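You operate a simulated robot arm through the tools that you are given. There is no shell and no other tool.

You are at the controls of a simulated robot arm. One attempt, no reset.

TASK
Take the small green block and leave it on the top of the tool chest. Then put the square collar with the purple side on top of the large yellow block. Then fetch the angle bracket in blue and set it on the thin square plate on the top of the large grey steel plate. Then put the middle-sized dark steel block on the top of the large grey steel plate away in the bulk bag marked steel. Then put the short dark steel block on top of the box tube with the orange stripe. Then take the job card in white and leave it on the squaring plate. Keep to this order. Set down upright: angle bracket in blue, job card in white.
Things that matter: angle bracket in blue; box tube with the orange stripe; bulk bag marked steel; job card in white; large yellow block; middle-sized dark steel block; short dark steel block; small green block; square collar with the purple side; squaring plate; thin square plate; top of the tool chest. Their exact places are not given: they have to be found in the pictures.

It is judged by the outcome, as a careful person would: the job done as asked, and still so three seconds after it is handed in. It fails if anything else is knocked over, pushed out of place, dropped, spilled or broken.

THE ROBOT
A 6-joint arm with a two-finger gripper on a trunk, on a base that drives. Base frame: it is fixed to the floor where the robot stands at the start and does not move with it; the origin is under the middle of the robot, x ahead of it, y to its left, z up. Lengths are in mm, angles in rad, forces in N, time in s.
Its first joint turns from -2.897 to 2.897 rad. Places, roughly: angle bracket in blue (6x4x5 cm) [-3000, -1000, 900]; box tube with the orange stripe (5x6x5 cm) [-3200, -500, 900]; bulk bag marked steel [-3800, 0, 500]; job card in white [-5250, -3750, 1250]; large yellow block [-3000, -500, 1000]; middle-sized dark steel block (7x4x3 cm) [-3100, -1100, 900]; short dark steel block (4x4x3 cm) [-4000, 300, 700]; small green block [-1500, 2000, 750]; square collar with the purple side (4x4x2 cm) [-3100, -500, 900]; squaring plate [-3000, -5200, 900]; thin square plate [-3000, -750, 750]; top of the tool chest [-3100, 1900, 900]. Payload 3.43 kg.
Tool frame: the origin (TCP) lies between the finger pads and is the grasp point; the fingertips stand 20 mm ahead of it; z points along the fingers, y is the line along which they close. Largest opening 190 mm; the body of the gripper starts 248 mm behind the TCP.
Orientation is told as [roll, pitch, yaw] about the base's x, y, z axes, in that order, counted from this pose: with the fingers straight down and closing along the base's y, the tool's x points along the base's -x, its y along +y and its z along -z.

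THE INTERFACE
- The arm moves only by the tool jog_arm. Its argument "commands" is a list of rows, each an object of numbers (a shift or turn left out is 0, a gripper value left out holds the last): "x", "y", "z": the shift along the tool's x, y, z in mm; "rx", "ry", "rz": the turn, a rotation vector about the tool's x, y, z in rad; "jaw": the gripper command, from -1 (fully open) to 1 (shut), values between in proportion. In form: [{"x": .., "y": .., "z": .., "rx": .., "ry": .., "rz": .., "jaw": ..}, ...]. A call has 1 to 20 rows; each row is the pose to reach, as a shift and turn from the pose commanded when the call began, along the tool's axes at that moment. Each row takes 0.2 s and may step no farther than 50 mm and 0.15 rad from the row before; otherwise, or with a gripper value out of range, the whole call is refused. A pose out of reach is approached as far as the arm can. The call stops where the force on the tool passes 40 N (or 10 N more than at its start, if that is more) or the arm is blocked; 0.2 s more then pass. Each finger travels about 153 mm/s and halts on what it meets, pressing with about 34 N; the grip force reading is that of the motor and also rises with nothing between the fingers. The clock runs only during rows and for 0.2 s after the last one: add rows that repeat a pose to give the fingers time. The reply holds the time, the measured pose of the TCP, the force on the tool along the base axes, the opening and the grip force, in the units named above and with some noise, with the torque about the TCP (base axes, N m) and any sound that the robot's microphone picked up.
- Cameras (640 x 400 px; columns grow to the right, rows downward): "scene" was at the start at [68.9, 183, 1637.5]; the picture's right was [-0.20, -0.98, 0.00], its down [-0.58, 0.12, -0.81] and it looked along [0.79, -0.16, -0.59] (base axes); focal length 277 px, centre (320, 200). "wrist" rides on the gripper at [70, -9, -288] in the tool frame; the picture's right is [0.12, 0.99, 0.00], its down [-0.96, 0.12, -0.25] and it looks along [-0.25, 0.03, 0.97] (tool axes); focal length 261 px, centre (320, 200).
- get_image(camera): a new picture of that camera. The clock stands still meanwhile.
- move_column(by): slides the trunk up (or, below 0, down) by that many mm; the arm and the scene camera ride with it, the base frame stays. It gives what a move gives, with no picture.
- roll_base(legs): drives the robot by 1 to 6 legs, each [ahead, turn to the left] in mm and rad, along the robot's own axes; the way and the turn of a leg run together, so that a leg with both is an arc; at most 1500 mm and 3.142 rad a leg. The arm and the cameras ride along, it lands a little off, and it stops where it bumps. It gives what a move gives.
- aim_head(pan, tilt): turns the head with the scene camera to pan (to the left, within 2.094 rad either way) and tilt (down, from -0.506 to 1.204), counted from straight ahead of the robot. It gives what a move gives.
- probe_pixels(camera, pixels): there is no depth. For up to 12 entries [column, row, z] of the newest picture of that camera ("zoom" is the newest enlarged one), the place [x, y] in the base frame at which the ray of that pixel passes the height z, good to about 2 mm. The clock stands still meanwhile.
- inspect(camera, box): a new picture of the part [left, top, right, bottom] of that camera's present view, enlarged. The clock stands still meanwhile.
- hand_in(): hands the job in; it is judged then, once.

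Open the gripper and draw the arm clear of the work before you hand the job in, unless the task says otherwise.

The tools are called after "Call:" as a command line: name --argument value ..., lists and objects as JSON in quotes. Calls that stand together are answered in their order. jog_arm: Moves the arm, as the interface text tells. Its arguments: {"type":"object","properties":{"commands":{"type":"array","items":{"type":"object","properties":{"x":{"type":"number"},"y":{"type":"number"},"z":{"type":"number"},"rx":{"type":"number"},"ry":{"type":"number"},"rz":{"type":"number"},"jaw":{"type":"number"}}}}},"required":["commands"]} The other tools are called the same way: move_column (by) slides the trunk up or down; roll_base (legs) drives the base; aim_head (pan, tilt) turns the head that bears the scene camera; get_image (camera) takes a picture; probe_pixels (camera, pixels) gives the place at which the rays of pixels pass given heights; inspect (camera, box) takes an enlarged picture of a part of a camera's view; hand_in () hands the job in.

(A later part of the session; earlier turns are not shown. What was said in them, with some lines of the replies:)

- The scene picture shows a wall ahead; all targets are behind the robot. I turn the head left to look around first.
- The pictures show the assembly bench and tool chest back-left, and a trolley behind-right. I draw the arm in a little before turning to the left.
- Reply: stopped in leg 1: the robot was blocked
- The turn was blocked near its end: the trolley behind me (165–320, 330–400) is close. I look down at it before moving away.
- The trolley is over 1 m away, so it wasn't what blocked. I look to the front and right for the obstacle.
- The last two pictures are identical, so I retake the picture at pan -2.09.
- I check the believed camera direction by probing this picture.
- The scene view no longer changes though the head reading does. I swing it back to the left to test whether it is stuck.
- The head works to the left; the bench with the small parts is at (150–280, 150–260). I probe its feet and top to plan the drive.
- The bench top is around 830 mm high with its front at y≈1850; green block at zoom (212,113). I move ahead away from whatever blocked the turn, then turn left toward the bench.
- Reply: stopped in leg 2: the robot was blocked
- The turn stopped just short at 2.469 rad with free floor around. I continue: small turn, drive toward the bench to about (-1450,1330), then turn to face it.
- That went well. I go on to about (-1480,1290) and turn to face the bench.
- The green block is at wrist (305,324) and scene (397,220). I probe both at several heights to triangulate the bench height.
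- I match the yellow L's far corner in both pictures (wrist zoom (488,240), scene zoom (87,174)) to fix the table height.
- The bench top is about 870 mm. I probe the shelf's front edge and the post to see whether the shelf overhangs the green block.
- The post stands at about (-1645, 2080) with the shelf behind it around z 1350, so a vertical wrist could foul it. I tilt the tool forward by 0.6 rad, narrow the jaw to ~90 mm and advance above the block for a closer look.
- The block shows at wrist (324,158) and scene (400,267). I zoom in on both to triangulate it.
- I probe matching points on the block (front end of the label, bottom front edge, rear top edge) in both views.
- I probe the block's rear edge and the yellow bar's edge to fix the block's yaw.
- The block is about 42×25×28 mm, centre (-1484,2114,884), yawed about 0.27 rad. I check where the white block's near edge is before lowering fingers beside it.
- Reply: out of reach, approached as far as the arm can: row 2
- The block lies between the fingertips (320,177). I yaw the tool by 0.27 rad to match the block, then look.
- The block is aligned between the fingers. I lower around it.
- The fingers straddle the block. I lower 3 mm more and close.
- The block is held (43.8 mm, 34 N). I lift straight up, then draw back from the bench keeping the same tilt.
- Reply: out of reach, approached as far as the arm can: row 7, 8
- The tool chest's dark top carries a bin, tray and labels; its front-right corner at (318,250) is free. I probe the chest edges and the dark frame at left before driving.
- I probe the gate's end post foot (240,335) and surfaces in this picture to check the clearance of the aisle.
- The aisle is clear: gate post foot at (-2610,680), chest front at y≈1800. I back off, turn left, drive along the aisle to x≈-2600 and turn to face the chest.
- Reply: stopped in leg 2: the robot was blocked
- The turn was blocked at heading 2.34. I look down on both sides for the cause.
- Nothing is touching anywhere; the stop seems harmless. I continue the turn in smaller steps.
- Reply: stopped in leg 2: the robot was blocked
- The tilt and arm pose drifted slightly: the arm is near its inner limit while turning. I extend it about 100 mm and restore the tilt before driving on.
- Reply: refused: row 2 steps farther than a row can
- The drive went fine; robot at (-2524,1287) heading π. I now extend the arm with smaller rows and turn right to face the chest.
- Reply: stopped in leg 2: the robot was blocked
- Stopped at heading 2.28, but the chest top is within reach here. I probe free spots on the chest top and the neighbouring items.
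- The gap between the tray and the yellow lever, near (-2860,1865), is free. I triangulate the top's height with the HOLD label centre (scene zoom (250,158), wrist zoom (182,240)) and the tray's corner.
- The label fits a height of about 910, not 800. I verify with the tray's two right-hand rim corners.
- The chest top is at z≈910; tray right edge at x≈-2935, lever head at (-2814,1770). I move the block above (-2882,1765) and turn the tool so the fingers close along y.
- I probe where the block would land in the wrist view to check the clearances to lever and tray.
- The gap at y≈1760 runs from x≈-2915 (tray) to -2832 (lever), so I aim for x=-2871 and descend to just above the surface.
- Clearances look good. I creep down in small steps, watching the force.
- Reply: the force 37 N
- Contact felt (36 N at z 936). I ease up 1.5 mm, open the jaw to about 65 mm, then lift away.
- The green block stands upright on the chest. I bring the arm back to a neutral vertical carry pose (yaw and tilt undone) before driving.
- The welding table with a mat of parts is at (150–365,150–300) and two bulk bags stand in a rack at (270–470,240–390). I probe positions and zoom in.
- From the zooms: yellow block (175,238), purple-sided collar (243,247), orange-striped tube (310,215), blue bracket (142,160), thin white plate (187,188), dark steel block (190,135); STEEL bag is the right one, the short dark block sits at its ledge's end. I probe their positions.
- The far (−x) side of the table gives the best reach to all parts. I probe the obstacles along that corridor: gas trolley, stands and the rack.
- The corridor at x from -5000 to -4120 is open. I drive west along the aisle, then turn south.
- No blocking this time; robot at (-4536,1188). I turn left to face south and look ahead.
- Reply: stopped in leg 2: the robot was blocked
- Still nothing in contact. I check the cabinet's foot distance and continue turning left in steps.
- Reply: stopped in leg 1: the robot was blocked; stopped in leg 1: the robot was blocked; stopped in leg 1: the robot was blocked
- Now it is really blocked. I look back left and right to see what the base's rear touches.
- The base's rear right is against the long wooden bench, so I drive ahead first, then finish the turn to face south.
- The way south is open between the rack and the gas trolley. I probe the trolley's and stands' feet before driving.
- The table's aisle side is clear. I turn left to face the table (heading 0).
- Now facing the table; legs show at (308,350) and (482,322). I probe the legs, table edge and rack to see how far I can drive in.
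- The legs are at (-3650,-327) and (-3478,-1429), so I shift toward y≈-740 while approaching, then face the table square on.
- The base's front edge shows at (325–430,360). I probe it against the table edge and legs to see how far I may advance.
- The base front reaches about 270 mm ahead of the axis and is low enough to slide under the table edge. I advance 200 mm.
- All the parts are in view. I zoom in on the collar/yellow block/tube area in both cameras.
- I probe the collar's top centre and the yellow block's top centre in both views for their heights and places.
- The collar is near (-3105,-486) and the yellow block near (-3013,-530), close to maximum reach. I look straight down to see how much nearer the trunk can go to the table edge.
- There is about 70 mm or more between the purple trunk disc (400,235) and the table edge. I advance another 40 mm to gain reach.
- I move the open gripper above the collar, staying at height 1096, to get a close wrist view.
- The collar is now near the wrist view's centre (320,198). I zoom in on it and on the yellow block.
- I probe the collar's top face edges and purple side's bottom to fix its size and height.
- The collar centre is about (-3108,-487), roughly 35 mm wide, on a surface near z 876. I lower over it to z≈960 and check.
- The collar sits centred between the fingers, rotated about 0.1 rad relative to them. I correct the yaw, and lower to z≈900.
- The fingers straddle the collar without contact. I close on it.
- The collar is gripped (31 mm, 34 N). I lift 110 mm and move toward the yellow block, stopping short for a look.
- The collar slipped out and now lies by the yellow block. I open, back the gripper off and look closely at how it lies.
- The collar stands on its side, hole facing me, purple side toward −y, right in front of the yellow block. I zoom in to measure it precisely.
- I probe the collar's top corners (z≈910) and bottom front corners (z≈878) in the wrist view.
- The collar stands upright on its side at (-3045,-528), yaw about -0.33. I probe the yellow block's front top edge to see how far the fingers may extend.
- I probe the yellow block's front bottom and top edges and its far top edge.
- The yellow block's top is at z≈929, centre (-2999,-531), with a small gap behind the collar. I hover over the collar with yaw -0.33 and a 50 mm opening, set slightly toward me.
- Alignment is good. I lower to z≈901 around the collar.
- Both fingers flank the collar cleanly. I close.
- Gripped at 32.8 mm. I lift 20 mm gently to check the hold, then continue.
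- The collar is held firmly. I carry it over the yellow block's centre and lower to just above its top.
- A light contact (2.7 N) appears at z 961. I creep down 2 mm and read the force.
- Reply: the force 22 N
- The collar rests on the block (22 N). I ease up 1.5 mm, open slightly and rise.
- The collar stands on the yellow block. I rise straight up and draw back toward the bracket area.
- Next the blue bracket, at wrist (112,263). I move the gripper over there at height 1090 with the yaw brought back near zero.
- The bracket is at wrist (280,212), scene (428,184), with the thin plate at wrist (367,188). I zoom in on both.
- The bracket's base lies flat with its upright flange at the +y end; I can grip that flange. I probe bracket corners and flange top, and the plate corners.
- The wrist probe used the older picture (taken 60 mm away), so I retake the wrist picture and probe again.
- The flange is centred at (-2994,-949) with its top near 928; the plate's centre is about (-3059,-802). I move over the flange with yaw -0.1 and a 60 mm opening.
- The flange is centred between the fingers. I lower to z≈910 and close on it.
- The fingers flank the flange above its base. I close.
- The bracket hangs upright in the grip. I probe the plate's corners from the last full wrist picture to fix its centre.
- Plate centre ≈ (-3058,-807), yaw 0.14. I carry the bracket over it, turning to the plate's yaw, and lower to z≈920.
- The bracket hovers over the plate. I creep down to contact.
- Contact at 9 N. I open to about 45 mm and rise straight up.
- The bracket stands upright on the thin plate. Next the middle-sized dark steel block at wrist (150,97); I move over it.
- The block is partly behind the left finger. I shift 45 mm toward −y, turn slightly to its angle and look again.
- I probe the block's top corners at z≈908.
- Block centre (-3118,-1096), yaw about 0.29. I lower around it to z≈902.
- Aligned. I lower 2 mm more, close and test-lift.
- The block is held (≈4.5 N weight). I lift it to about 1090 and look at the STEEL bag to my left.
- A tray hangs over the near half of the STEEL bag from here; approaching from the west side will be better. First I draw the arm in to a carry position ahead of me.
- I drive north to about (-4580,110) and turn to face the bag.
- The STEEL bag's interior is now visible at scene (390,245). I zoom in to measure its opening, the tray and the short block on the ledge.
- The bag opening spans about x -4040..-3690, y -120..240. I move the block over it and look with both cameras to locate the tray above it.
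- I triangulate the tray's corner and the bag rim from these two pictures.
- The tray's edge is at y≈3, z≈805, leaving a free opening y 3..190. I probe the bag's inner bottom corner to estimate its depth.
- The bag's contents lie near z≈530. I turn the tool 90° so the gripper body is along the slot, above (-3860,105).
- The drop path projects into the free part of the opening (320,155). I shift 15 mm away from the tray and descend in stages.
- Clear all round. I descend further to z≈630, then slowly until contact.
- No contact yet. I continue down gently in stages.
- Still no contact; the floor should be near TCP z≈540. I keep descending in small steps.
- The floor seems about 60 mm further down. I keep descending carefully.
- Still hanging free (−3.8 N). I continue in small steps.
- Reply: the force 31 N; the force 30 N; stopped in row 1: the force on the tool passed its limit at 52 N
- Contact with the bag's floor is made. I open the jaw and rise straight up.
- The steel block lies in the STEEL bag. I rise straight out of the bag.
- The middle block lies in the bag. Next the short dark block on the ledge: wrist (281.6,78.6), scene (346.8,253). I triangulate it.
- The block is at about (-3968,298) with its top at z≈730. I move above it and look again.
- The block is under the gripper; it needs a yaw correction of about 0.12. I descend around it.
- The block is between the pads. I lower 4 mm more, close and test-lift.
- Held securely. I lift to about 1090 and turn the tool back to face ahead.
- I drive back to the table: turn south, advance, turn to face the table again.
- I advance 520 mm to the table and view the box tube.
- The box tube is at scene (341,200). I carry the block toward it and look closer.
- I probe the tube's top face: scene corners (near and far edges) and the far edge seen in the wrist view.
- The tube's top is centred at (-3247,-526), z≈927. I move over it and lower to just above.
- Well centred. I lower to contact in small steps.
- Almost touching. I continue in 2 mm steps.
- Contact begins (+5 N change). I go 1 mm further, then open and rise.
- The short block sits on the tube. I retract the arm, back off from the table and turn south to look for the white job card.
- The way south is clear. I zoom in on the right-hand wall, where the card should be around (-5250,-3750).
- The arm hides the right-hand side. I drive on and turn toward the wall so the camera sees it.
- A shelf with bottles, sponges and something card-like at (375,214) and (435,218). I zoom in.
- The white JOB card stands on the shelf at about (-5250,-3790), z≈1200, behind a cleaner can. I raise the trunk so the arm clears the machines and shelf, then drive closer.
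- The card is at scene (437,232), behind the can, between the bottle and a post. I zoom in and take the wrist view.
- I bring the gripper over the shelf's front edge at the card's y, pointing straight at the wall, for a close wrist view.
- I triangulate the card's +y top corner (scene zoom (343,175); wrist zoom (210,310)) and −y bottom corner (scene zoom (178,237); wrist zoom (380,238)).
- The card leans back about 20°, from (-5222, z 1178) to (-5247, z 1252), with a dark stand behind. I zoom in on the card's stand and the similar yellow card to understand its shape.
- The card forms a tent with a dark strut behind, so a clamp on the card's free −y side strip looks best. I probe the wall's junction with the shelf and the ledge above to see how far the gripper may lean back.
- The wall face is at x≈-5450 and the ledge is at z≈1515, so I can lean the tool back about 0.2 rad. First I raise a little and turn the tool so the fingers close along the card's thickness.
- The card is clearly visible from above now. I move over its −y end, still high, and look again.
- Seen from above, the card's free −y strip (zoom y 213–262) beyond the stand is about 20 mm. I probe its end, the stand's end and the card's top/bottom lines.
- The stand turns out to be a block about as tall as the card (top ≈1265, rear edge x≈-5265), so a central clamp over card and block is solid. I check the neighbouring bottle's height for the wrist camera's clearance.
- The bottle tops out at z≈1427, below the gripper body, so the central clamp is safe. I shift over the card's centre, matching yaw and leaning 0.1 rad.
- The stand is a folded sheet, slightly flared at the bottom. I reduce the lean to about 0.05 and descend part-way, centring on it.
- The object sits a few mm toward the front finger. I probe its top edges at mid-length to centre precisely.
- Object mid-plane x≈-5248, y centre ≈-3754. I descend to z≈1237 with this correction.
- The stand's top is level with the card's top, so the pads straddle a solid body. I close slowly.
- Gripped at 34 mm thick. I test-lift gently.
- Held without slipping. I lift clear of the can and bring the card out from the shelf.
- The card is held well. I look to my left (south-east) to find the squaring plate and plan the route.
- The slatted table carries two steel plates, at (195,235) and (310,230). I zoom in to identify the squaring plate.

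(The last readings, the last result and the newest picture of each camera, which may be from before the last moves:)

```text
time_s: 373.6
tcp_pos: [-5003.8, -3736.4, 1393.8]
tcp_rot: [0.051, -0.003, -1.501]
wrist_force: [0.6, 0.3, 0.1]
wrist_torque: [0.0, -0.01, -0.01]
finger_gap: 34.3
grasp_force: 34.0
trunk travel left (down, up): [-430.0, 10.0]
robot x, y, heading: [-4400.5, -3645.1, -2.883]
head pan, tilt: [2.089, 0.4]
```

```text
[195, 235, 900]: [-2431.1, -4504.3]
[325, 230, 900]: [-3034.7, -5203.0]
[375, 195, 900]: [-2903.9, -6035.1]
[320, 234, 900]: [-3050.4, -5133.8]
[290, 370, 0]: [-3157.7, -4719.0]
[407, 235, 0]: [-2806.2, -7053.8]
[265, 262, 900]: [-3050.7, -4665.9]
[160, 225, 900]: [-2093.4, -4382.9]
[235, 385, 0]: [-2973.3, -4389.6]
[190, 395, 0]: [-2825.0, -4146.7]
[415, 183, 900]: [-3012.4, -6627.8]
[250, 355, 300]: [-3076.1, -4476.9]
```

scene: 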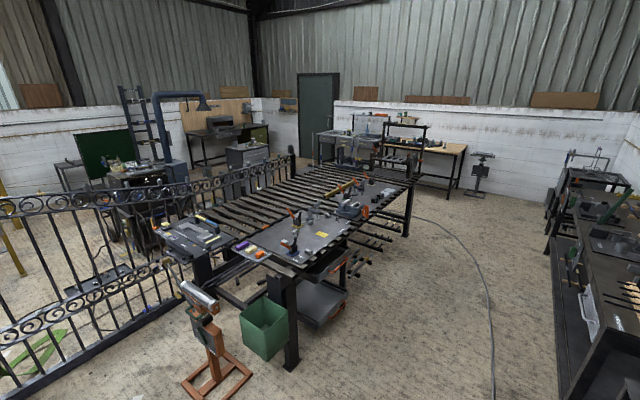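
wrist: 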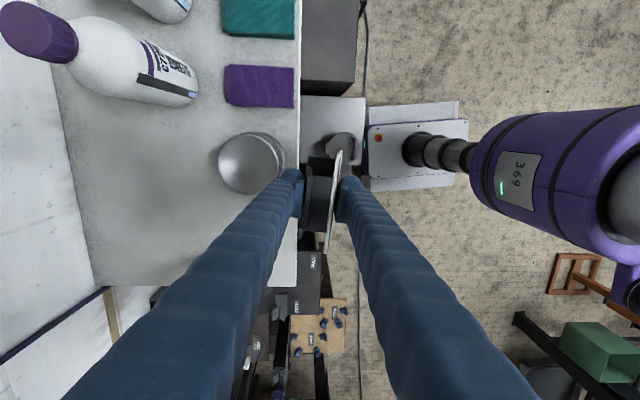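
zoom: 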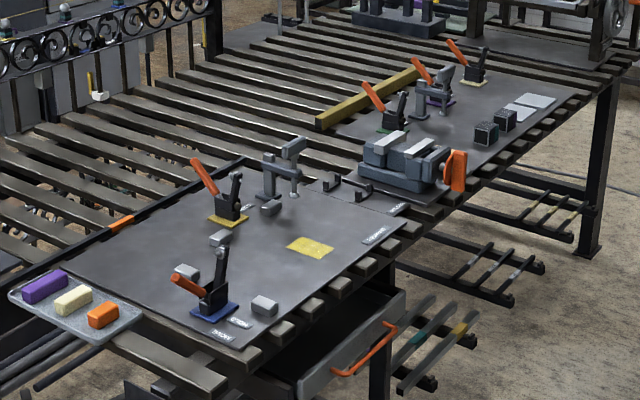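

The squaring plate is the large plate with the clamps at (-3035,-5200). I turn left in steps and drive to the corridor beside it.

Call:
roll_base --legs '[[0, 0.55]]'

Call:
roll_base --legs '[[0, 0.55]]'

Call:
roll_base --legs '[[0, 0.5]]'

Call:
aim_head --pan 0.3 --tilt 0.5

Call:
get_image --camera "scene"

```text
time_s: 376.2
tcp_pos: [-4871.0, -4032.4, 1393.8]
tcp_rot: [0.052, -0.001, -0.965]
wrist_force: [0.1, 1.4, 0.2]
wrist_torque: [0.0, -0.01, 0.01]
finger_gap: 34.3
grasp_force: 34.2
trunk travel left (down, up): [-430.0, 10.0]
robot x, y, heading: [-4419.9, -3622.6, -2.35]
head pan, tilt: [2.089, 0.4]
```

```text
time_s: 378.9
tcp_pos: [-4592.6, -4212.1, 1394.1]
tcp_rot: [0.05, -0.002, -0.416]
wrist_force: [-0.6, -0.4, -0.1]
wrist_torque: [0.02, -0.03, -0.02]
finger_gap: 34.0
grasp_force: 33.6
trunk travel left (down, up): [-430.0, 10.0]
robot x, y, heading: [-4455.0, -3622.7, -1.8]
head pan, tilt: [2.089, 0.4]
```

```text
time_s: 381.4
tcp_pos: [-4286.3, -4202.1, 1394.0]
tcp_rot: [0.053, -0.001, 0.095]
wrist_force: [0.1, 0.4, -0.6]
wrist_torque: [0.09, 0.03, 0.04]
finger_gap: 34.3
grasp_force: 33.7
trunk travel left (down, up): [-430.0, 10.0]
robot x, y, heading: [-4482.1, -3629.1, -1.292]
head pan, tilt: [2.089, 0.4]
```

```text
time_s: 383.2
tcp_pos: [-4286.3, -4200.5, 1396.4]
tcp_rot: [0.052, -0.002, 0.098]
wrist_force: [-0.8, -0.3, 0.1]
wrist_torque: [0.01, 0.0, -0.01]
finger_gap: 34.3
grasp_force: 34.2
trunk travel left (down, up): [-430.0, 10.0]
robot x, y, heading: [-4483.6, -3629.4, -1.286]
head pan, tilt: [0.3, 0.499]
```

```text
taken
```

scene: 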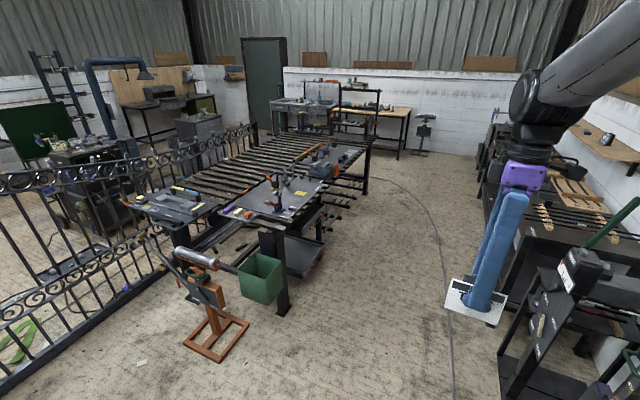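

I probe the table's near leg, plate corners and shelf rods on this side to pick a standing spot.

Call:
probe_pixels --camera "scene" --pixels '[[283, 312, 0], [365, 192, 0], [292, 226, 900], [326, 186, 900], [352, 212, 400], [322, 262, 300], [262, 300, 400], [250, 340, 0], [430, 215, 0], [495, 225, 800], [370, 150, 900]]'

Call:
inspect --camera "scene" --box '[210, 130, 390, 260]'

```text
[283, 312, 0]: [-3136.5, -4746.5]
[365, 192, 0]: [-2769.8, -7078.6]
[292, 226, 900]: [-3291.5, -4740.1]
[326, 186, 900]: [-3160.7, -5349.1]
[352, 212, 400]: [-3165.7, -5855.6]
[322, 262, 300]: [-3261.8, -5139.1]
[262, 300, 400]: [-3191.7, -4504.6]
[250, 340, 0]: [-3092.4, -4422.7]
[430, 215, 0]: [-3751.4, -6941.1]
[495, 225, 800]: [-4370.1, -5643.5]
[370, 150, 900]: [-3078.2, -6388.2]
```

```text
3.08 times, centred on (300, 195) of scene
```

zoom: 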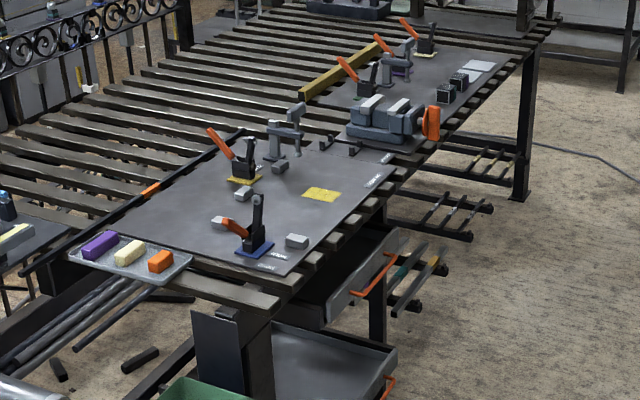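

The plate's near edge runs from (-3290,-4740) to (-3160,-5350), so I go to about (-3850,-5220) and turn to face it.

Call:
roll_base --legs '[[0, 0.09], [1400, 0], [310, 0]]'

Call:
roll_base --legs '[[0, 0.5]]'

Call:
roll_base --legs '[[0, 0.5]]'

Call:
aim_head --pan 0.3 --tilt 0.8

Call:
get_image --camera "scene"

```text
time_s: 395.9
tcp_pos: [-3708.1, -5855.6, 1395.1]
tcp_rot: [0.052, -0.002, 0.117]
wrist_force: [0.1, -0.4, 0.0]
wrist_torque: [0.09, 0.01, 0.0]
finger_gap: 33.9
grasp_force: 34.0
trunk travel left (down, up): [-430.0, 10.0]
robot x, y, heading: [-3922.0, -5284.6, -1.268]
head pan, tilt: [0.3, 0.499]
```

```text
time_s: 398.3
tcp_pos: [-3465.5, -5686.7, 1394.7]
tcp_rot: [0.053, -0.002, 0.608]
wrist_force: [-0.2, 0.0, -0.9]
wrist_torque: [0.01, 0.03, -0.02]
finger_gap: 33.8
grasp_force: 33.7
trunk travel left (down, up): [-430.0, 10.0]
robot x, y, heading: [-3939.3, -5306.7, -0.778]
head pan, tilt: [0.3, 0.499]
```

```text
time_s: 400.8
tcp_pos: [-3337.2, -5410.8, 1395.6]
tcp_rot: [0.052, -0.001, 1.111]
wrist_force: [-0.3, 0.7, -0.9]
wrist_torque: [-0.01, 0.03, -0.02]
finger_gap: 33.8
grasp_force: 34.1
trunk travel left (down, up): [-430.0, 10.0]
robot x, y, heading: [-3944.5, -5333.5, -0.283]
head pan, tilt: [0.3, 0.499]
```

```text
time_s: 401.6
tcp_pos: [-3338.1, -5414.1, 1397.4]
tcp_rot: [0.051, -0.003, 1.108]
wrist_force: [0.5, -0.6, -0.6]
wrist_torque: [0.1, -0.03, -0.01]
finger_gap: 33.9
grasp_force: 33.7
trunk travel left (down, up): [-430.0, 10.0]
robot x, y, heading: [-3949.6, -5336.3, -0.279]
head pan, tilt: [0.3, 0.799]
```

```text
taken
```

scene: 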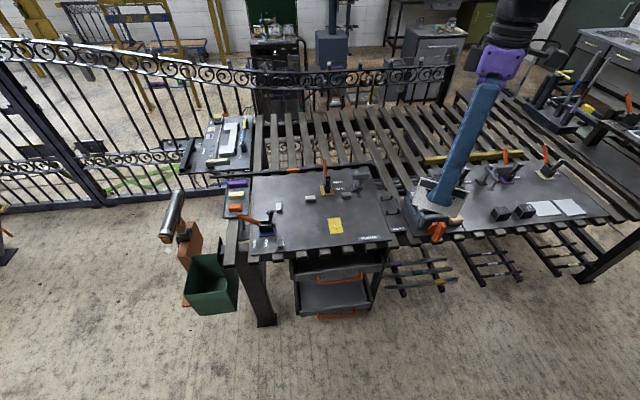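

The squaring plate is at (250–390,168–250) with free areas around (300,215) and (355,200). I zoom in.

Call:
inspect --camera "scene" --box '[230, 150, 410, 260]'

Call:
probe_pixels --camera "scene" --pixels '[[243, 253, 900], [392, 240, 900], [300, 215, 900], [290, 235, 900], [335, 225, 900], [360, 205, 900], [335, 345, 0], [342, 315, 300], [310, 270, 700], [265, 325, 0]]'

```text
3.56 times, centred on (320, 205) of scene
```

zoom: 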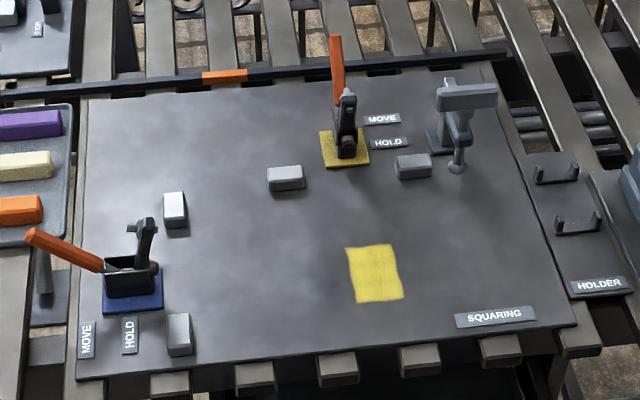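

```text
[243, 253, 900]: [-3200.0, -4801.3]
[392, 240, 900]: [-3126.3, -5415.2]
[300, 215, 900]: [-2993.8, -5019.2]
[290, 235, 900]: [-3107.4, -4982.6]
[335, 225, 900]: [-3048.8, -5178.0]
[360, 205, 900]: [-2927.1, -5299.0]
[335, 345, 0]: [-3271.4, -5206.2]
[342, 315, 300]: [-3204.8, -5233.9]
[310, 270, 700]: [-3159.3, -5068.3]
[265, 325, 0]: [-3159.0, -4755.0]
```

The "SQUARING" label confirms it. I move forward 150 mm, then turn left to face the plate.

Call:
roll_base --legs '[[160, 0], [0, 0.45]]'

Call:
aim_head --pan 0.2 --tilt 0.9

Call:
get_image --camera "scene"

Call:
get_image --camera "wrist"

```text
time_s: 405.2
tcp_pos: [-3206.4, -5181.1, 1397.6]
tcp_rot: [0.051, -0.002, 1.566]
wrist_force: [0.1, -0.1, -0.4]
wrist_torque: [-0.06, 0.08, 0.02]
finger_gap: 33.8
grasp_force: 33.9
trunk travel left (down, up): [-430.0, 10.0]
robot x, y, heading: [-3782.6, -5407.0, 0.17]
head pan, tilt: [0.3, 0.799]
```

```text
time_s: 405.9
tcp_pos: [-3207.6, -5184.9, 1398.1]
tcp_rot: [0.053, -0.004, 1.565]
wrist_force: [0.7, -0.3, -0.4]
wrist_torque: [0.11, 0.0, -0.05]
finger_gap: 33.8
grasp_force: 33.8
trunk travel left (down, up): [-430.0, 10.0]
robot x, y, heading: [-3782.8, -5406.1, 0.165]
head pan, tilt: [0.201, 0.901]
```

```text
taken
```

scene: 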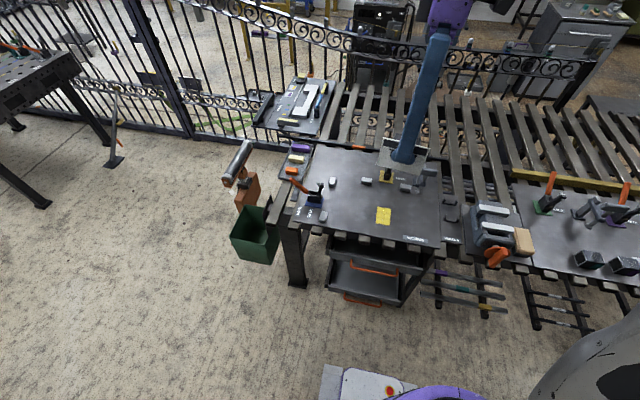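

```text
taken
```

wrist: 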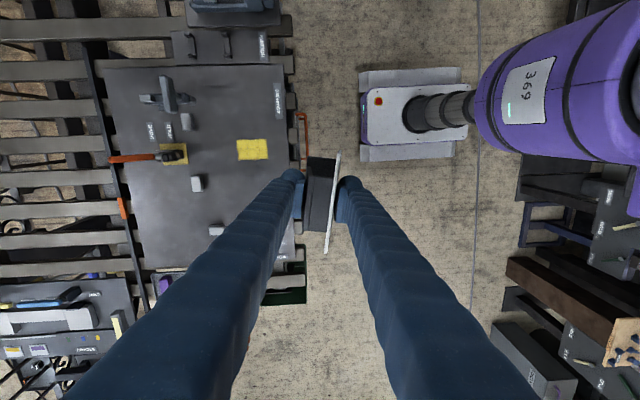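

I zoom on both views of the plate to triangulate its height with the yellow patch and choose the spot.

Call:
inspect --camera "scene" --box '[290, 145, 450, 255]'

Call:
inspect --camera "wrist" --box '[90, 50, 310, 290]'

Call:
probe_pixels --camera "wrist" --pixels '[[252, 149, 850], [252, 149, 880], [252, 149, 910], [252, 149, 940]]'

Call:
probe_pixels --camera "scene" --pixels '[[383.5, 215.5, 850], [383.5, 215.5, 880], [383.5, 215.5, 910], [383.5, 215.5, 940]]'

```text
3.64 times, centred on (370, 200) of scene
```

zoom: 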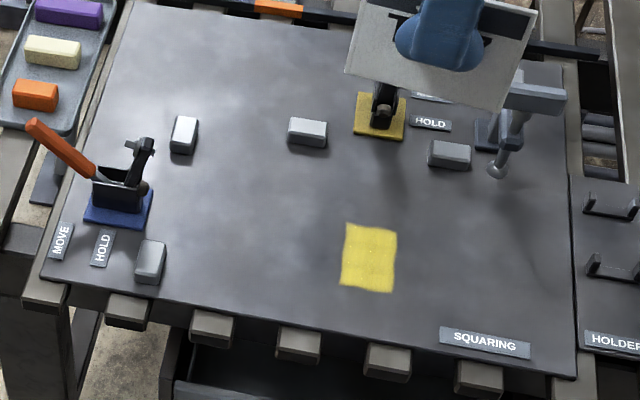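

```text
1.67 times, centred on (200, 170) of wrist
```

zoom: 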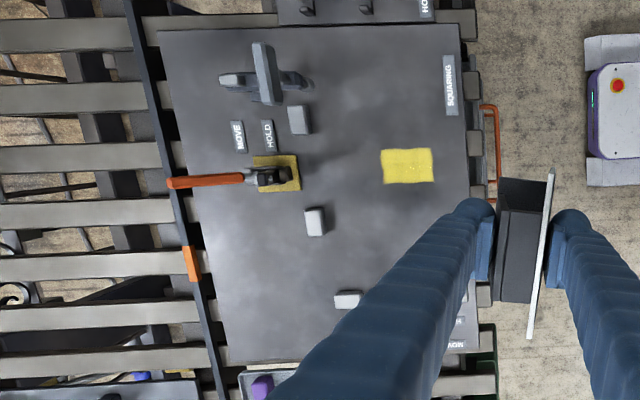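

```text
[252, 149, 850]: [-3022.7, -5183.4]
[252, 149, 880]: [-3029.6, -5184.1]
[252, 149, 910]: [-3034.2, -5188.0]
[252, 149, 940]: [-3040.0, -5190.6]
```

```text
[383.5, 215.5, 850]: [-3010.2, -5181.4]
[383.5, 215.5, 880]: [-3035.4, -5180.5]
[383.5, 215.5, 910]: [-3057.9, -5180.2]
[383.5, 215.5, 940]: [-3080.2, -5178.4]
```

The plate's surface is at z≈870. I probe the candidate spot (scene zoom (250,240)) and neighbouring items.

Call:
probe_pixels --camera "scene" --pixels '[[350.8, 211, 870], [350.8, 219, 870], [323.5, 218, 870], [333, 183, 870], [367, 187, 870], [376, 219, 870], [378, 207, 870], [345, 235, 870], [300, 222, 870], [440, 243, 870]]'

```text
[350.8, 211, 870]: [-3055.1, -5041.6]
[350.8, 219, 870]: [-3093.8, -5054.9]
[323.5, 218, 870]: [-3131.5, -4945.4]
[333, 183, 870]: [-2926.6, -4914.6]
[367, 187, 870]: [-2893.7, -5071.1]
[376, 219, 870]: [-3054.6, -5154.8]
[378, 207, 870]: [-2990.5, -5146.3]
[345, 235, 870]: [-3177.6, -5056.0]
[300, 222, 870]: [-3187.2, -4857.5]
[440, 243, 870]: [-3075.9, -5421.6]
```

I choose (-3070,-5060) for the card. I move above it, then lower the trunk.

Call:
jog_arm --commands '[{"x": -31, "y": -34}, {"x": -62, "y": -68}, {"x": -93, "y": -102}, {"x": -124.7, "y": -136.4}, {"x": -124.7, "y": -136.4}]'

Call:
move_column --by -230

Call:
get_image --camera "wrist"

Call:
get_image --camera "scene"

```text
time_s: 407.1
tcp_pos: [-3072.0, -5059.2, 1395.0]
tcp_rot: [0.05, -0.002, 1.566]
wrist_force: [-0.7, 0.2, -0.2]
wrist_torque: [0.09, -0.07, 0.01]
finger_gap: 34.5
grasp_force: 34.2
trunk travel left (down, up): [-430.0, 10.0]
robot x, y, heading: [-3785.5, -5407.6, 0.169]
head pan, tilt: [0.201, 0.901]
```

```text
time_s: 409.5
tcp_pos: [-3071.4, -5059.5, 1163.0]
tcp_rot: [0.054, -0.001, 1.566]
wrist_force: [0.6, 0.0, -0.7]
wrist_torque: [0.03, -0.03, -0.01]
finger_gap: 34.1
grasp_force: 33.6
trunk travel left (down, up): [-200.0, 240.0]
robot x, y, heading: [-3784.1, -5407.0, 0.168]
head pan, tilt: [0.201, 0.901]
```

```text
taken
```

wrist: 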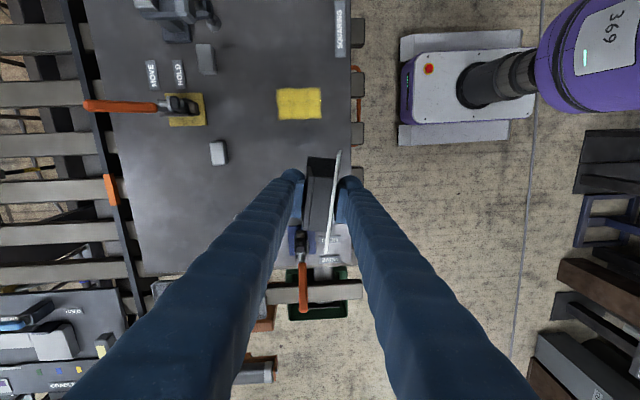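

```text
taken
```

scene: 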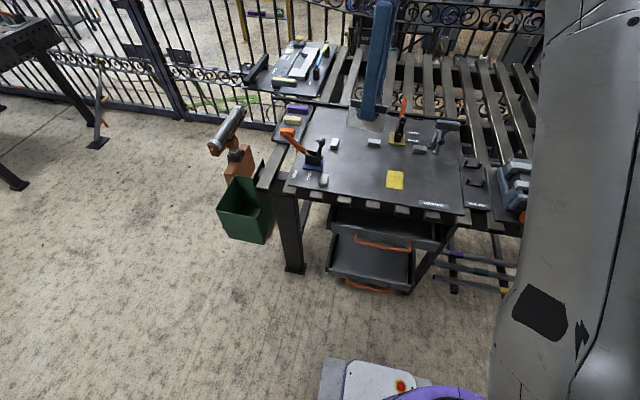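

The landing spot projects at (320,165) in the wrist view, clear of the yellow patch and clamp. I descend to z≈965.

Call:
jog_arm --commands '[{"y": 2, "z": 45}, {"y": 4, "z": 90}, {"y": 6, "z": 135}, {"y": 8, "z": 170}, {"y": 10, "z": 198}, {"y": 10, "z": 198}]'

Call:
inspect --camera "scene" --box '[290, 80, 450, 220]'

Call:
get_image --camera "wrist"

```text
time_s: 410.9
tcp_pos: [-3090.4, -5060.0, 964.1]
tcp_rot: [0.052, -0.002, 1.566]
wrist_force: [0.5, 0.6, -0.7]
wrist_torque: [-0.02, -0.02, -0.05]
finger_gap: 34.0
grasp_force: 33.8
trunk travel left (down, up): [-200.0, 240.0]
robot x, y, heading: [-3783.8, -5410.3, 0.171]
head pan, tilt: [0.201, 0.901]
```

```text
2.86 times, centred on (370, 150) of scene
```

zoom: 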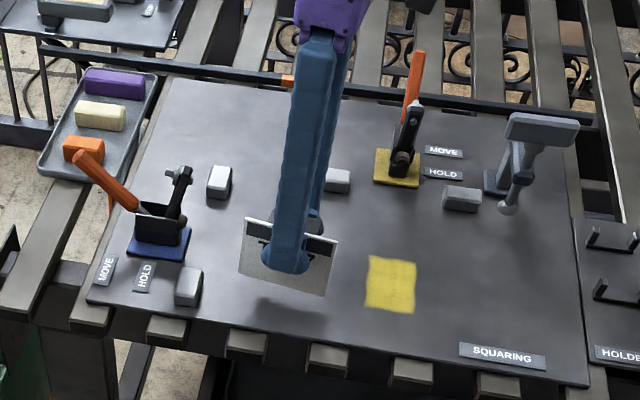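

```text
taken
```

wrist: 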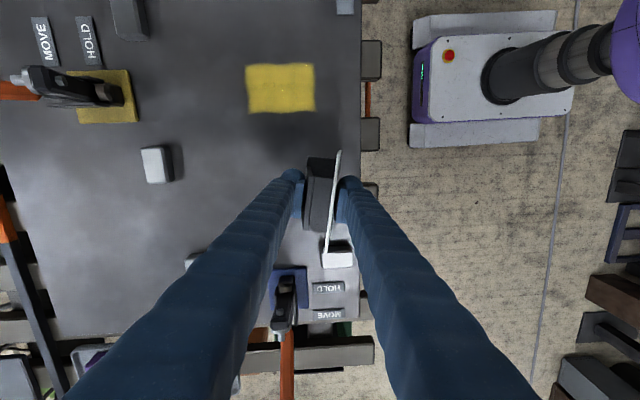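

The card hovers about 37 mm above the plate but drifted 19 mm toward the edge; I shift it back and lower slowly.

Call:
jog_arm --commands '[{"y": -20}, {"y": -20}, {"y": -21, "z": 12}, {"y": -22, "z": 24}, {"y": -22, "z": 24}]'

Call:
inspect --camera "scene" --box '[320, 120, 420, 200]'

```text
time_s: 412.1
tcp_pos: [-3068.3, -5057.3, 941.7]
tcp_rot: [0.052, -0.001, 1.566]
wrist_force: [-0.5, 0.4, -0.4]
wrist_torque: [0.0, -0.06, -0.04]
finger_gap: 34.0
grasp_force: 33.5
trunk travel left (down, up): [-200.0, 240.0]
robot x, y, heading: [-3784.3, -5404.6, 0.171]
head pan, tilt: [0.201, 0.901]
```

```text
5.00 times, centred on (370, 160) of scene
```

zoom: 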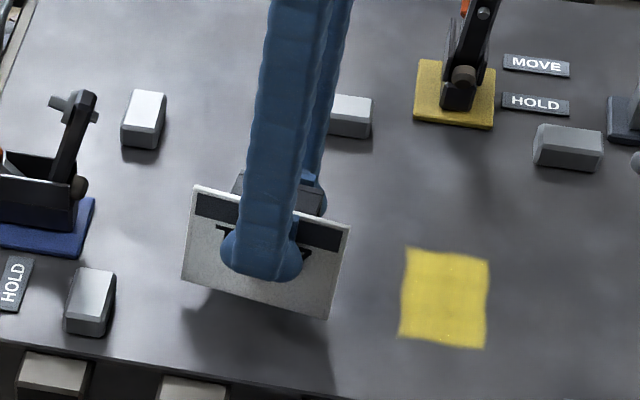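

Parallel to the plate. I creep down in small steps.

Call:
jog_arm --commands '[{"z": 4}, {"z": 8}, {"z": 8}]'

Call:
jog_arm --commands '[{"z": 3}, {"z": 3}]'

Call:
jog_arm --commands '[{"z": 3}, {"z": 3}]'

Call:
inspect --camera "scene" --box '[320, 120, 420, 200]'

```text
time_s: 412.9
tcp_pos: [-3069.0, -5058.2, 932.6]
tcp_rot: [0.053, -0.001, 1.565]
wrist_force: [-0.1, 0.0, -0.4]
wrist_torque: [0.02, -0.02, 0.02]
finger_gap: 33.8
grasp_force: 34.0
trunk travel left (down, up): [-200.0, 240.0]
robot x, y, heading: [-3785.9, -5405.1, 0.175]
head pan, tilt: [0.201, 0.901]
```

```text
time_s: 413.5
tcp_pos: [-3068.9, -5059.2, 928.9]
tcp_rot: [0.052, -0.002, 1.564]
wrist_force: [0.8, 0.2, -0.9]
wrist_torque: [0.01, -0.02, -0.02]
finger_gap: 34.0
grasp_force: 33.9
trunk travel left (down, up): [-200.0, 240.0]
robot x, y, heading: [-3784.7, -5405.4, 0.17]
head pan, tilt: [0.201, 0.901]
```

```text
time_s: 414.1
tcp_pos: [-3071.0, -5057.8, 925.2]
tcp_rot: [0.054, 0.0, 1.565]
wrist_force: [0.4, 0.2, -0.1]
wrist_torque: [-0.04, -0.01, 0.02]
finger_gap: 34.1
grasp_force: 33.4
trunk travel left (down, up): [-200.0, 240.0]
robot x, y, heading: [-3784.1, -5407.6, 0.167]
head pan, tilt: [0.201, 0.901]
```

```text
5.00 times, centred on (370, 160) of scene
```

zoom: 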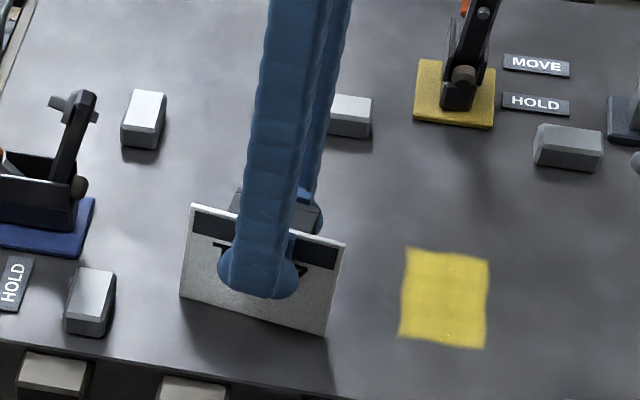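

Still slightly above. I continue in 3 mm steps until contact.

Call:
jog_arm --commands '[{"z": 3}, {"z": 3}]'

Call:
jog_arm --commands '[{"z": 3}, {"z": 3}]'

Call:
jog_arm --commands '[{"z": 3}, {"z": 3}]'

Call:
inspect --camera "scene" --box '[320, 120, 420, 200]'

```text
time_s: 414.7
tcp_pos: [-3070.4, -5057.1, 925.4]
tcp_rot: [0.049, -0.004, 1.566]
wrist_force: [1.3, 1.3, 21.3]
wrist_torque: [-0.1, 0.47, 0.01]
finger_gap: 34.1
grasp_force: 33.8
trunk travel left (down, up): [-200.0, 240.0]
robot x, y, heading: [-3781.3, -5407.7, 0.17]
head pan, tilt: [0.201, 0.901]
```

```text
time_s: 415.3
tcp_pos: [-3068.1, -5056.5, 924.6]
tcp_rot: [0.046, -0.006, 1.564]
wrist_force: [-2.6, 0.2, 11.1]
wrist_torque: [-0.32, 0.2, -0.02]
finger_gap: 34.2
grasp_force: 34.7
trunk travel left (down, up): [-200.0, 240.0]
robot x, y, heading: [-3782.4, -5403.7, 0.167]
head pan, tilt: [0.201, 0.901]
stopped in row 2: the force on the tool passed its limit at 42 N (the readings are from after the stop); the commanded pose is now the measured one
```

```text
time_s: 416.0
tcp_pos: [-3066.6, -5056.9, 924.2]
tcp_rot: [0.042, -0.007, 1.566]
wrist_force: [-2.4, 0.3, 12.7]
wrist_torque: [-0.35, 0.11, -0.01]
finger_gap: 34.3
grasp_force: 33.9
trunk travel left (down, up): [-200.0, 240.0]
robot x, y, heading: [-3781.8, -5409.5, 0.175]
head pan, tilt: [0.201, 0.901]
stopped in row 2: the force on the tool passed its limit at 41 N (the readings are from after the stop); the commanded pose is now the measured one
```

```text
5.00 times, centred on (370, 160) of scene
```

zoom: 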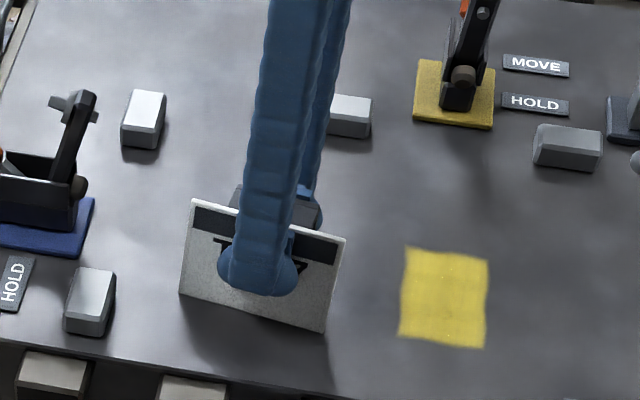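

The card rests on the plate. I ease up 1 mm, open slowly and check.

Call:
jog_arm --commands '[{"z": -1}, {"z": -1, "jaw": 0.6}, {"z": -1, "jaw": 0.5}, {"z": -1, "jaw": 0.35}, {"z": -1}, {"z": -1}]'

Call:
inspect --camera "scene" --box '[320, 120, 420, 200]'

Call:
inspect --camera "wrist" --box '[240, 130, 400, 250]'

```text
time_s: 417.4
tcp_pos: [-3065.8, -5056.4, 923.0]
tcp_rot: [0.043, -0.004, 1.566]
wrist_force: [-0.2, -0.1, -0.3]
wrist_torque: [0.0, 0.02, -0.03]
finger_gap: 61.8
grasp_force: 0.1
trunk travel left (down, up): [-200.0, 240.0]
robot x, y, heading: [-3784.0, -5405.0, 0.17]
head pan, tilt: [0.201, 0.901]
```

```text
5.00 times, centred on (370, 160) of scene
```

zoom: 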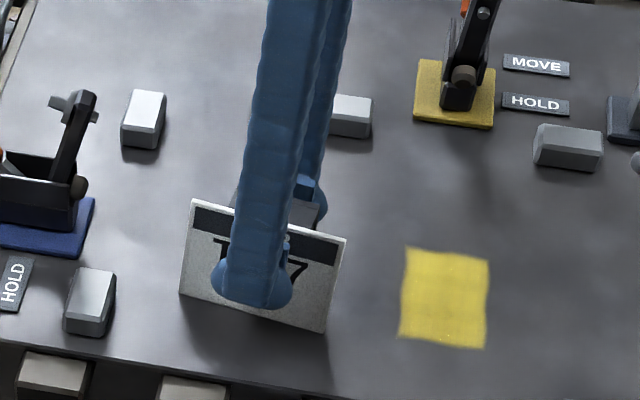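

```text
3.33 times, centred on (320, 190) of wrist
```

zoom: 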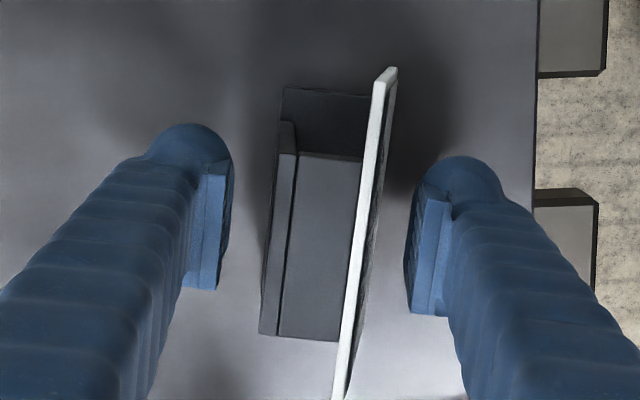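

The card stands by itself on the plate. I rise straight up and draw the arm back.

Call:
jog_arm --commands '[{"z": -25}, {"z": -70}, {"z": -115}, {"z": -160}, {"z": -205}, {"z": -250}, {"z": -270}, {"z": -270}]'

Call:
jog_arm --commands '[{"y": 45}, {"y": 90}, {"y": 130}, {"y": 130}]'

Call:
roll_base --legs '[[-80, 0]]'

Call:
get_image --camera "scene"

Call:
inspect --camera "scene" --box '[290, 100, 450, 220]'

Call:
get_image --camera "wrist"

```text
time_s: 419.2
tcp_pos: [-3055.3, -5057.3, 1192.8]
tcp_rot: [0.043, -0.004, 1.565]
wrist_force: [0.4, -0.2, -0.5]
wrist_torque: [-0.02, 0.01, -0.01]
finger_gap: 61.6
grasp_force: 0.0
trunk travel left (down, up): [-200.0, 240.0]
robot x, y, heading: [-3781.1, -5403.6, 0.17]
head pan, tilt: [0.201, 0.901]
```

```text
time_s: 420.2
tcp_pos: [-3185.1, -5057.7, 1197.0]
tcp_rot: [0.043, -0.005, 1.565]
wrist_force: [0.1, 0.4, -0.5]
wrist_torque: [-0.03, -0.02, -0.02]
finger_gap: 61.7
grasp_force: 0.1
trunk travel left (down, up): [-200.0, 240.0]
robot x, y, heading: [-3783.2, -5406.8, 0.17]
head pan, tilt: [0.201, 0.901]
```

```text
time_s: 421.4
tcp_pos: [-3263.6, -5071.0, 1198.0]
tcp_rot: [0.043, -0.008, 1.567]
wrist_force: [0.2, 1.2, -0.5]
wrist_torque: [0.02, -0.1, -0.04]
finger_gap: 61.4
grasp_force: 0.1
trunk travel left (down, up): [-200.0, 240.0]
robot x, y, heading: [-3859.4, -5419.5, 0.169]
head pan, tilt: [0.201, 0.901]
```

```text
taken
```

scene: 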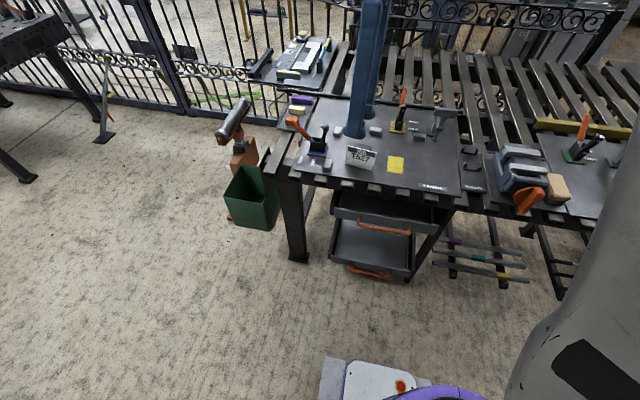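

```text
3.33 times, centred on (370, 160) of scene
```

zoom: 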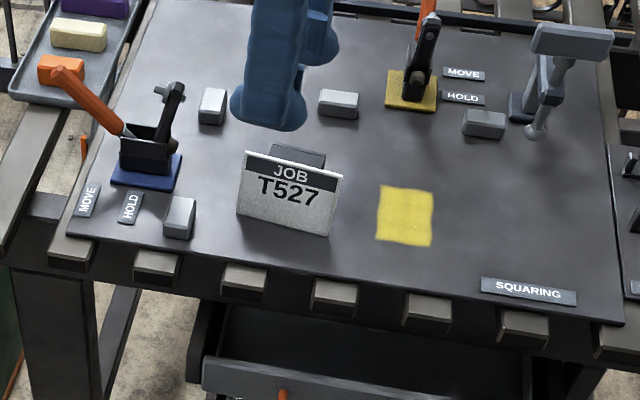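

```text
taken
```

wrist: 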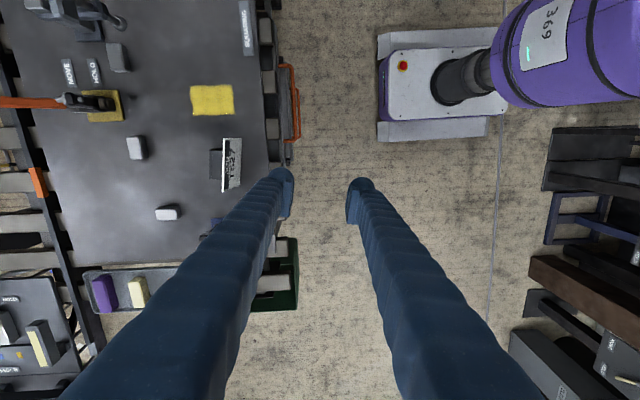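

The white job card stands upright on the squaring plate and the arm is clear. I open the gripper fully before handing in.

Call:
jog_arm --commands '[{"jaw": -1}, {}, {}]'

```text
time_s: 422.2
tcp_pos: [-3263.0, -5072.1, 1198.7]
tcp_rot: [0.042, -0.005, 1.563]
wrist_force: [0.2, 0.2, -0.2]
wrist_torque: [-0.01, -0.02, 0.03]
finger_gap: 190.0
grasp_force: 0.1
trunk travel left (down, up): [-200.0, 240.0]
robot x, y, heading: [-3861.4, -5421.6, 0.167]
head pan, tilt: [0.201, 0.901]
```

All six placements are done in order and the gripper is open and clear, so I hand the job in.

Call:
hand_in

```text
The job is handed in.
```

I made all six placements in the order you gave and handed the job in. The result hasn't come back yet.

| Step | Item | Where it is now |
|---|---|---|
| 1 | Small green block | On top of the tool chest, between the tray and the yellow lever |
| 2 | Square collar with the purple side | On top of the large yellow block, standing on its side |
| 3 | Angle bracket in blue | Upright on the thin square plate |
| 4 | Middle-sized dark steel block | On the floor of the bulk bag marked steel |
| 5 | Short dark steel block | On top of the box tube with the orange stripe |
| 6 | Job card in white | Upright on the squaring plate |

Three things a judge could count against it:
- **Dropped collar:** it slipped from the gripper when I first lifted it and landed on its side in front of the yellow block. I picked it up from there, so it stands on its side rather than lying flat as it was at the start.
- **Base bumps:** the base was blocked several times while turning. The clearest case was against the long wooden bench. Another may have been the foot of the gate post. I saw nothing moved or knocked over, but I did not go back to check every spot.
- **Firm press in the bag:** I pressed the middle-sized steel block onto the bag floor with just over 50 N before letting go. The picture afterwards showed it lying normally.
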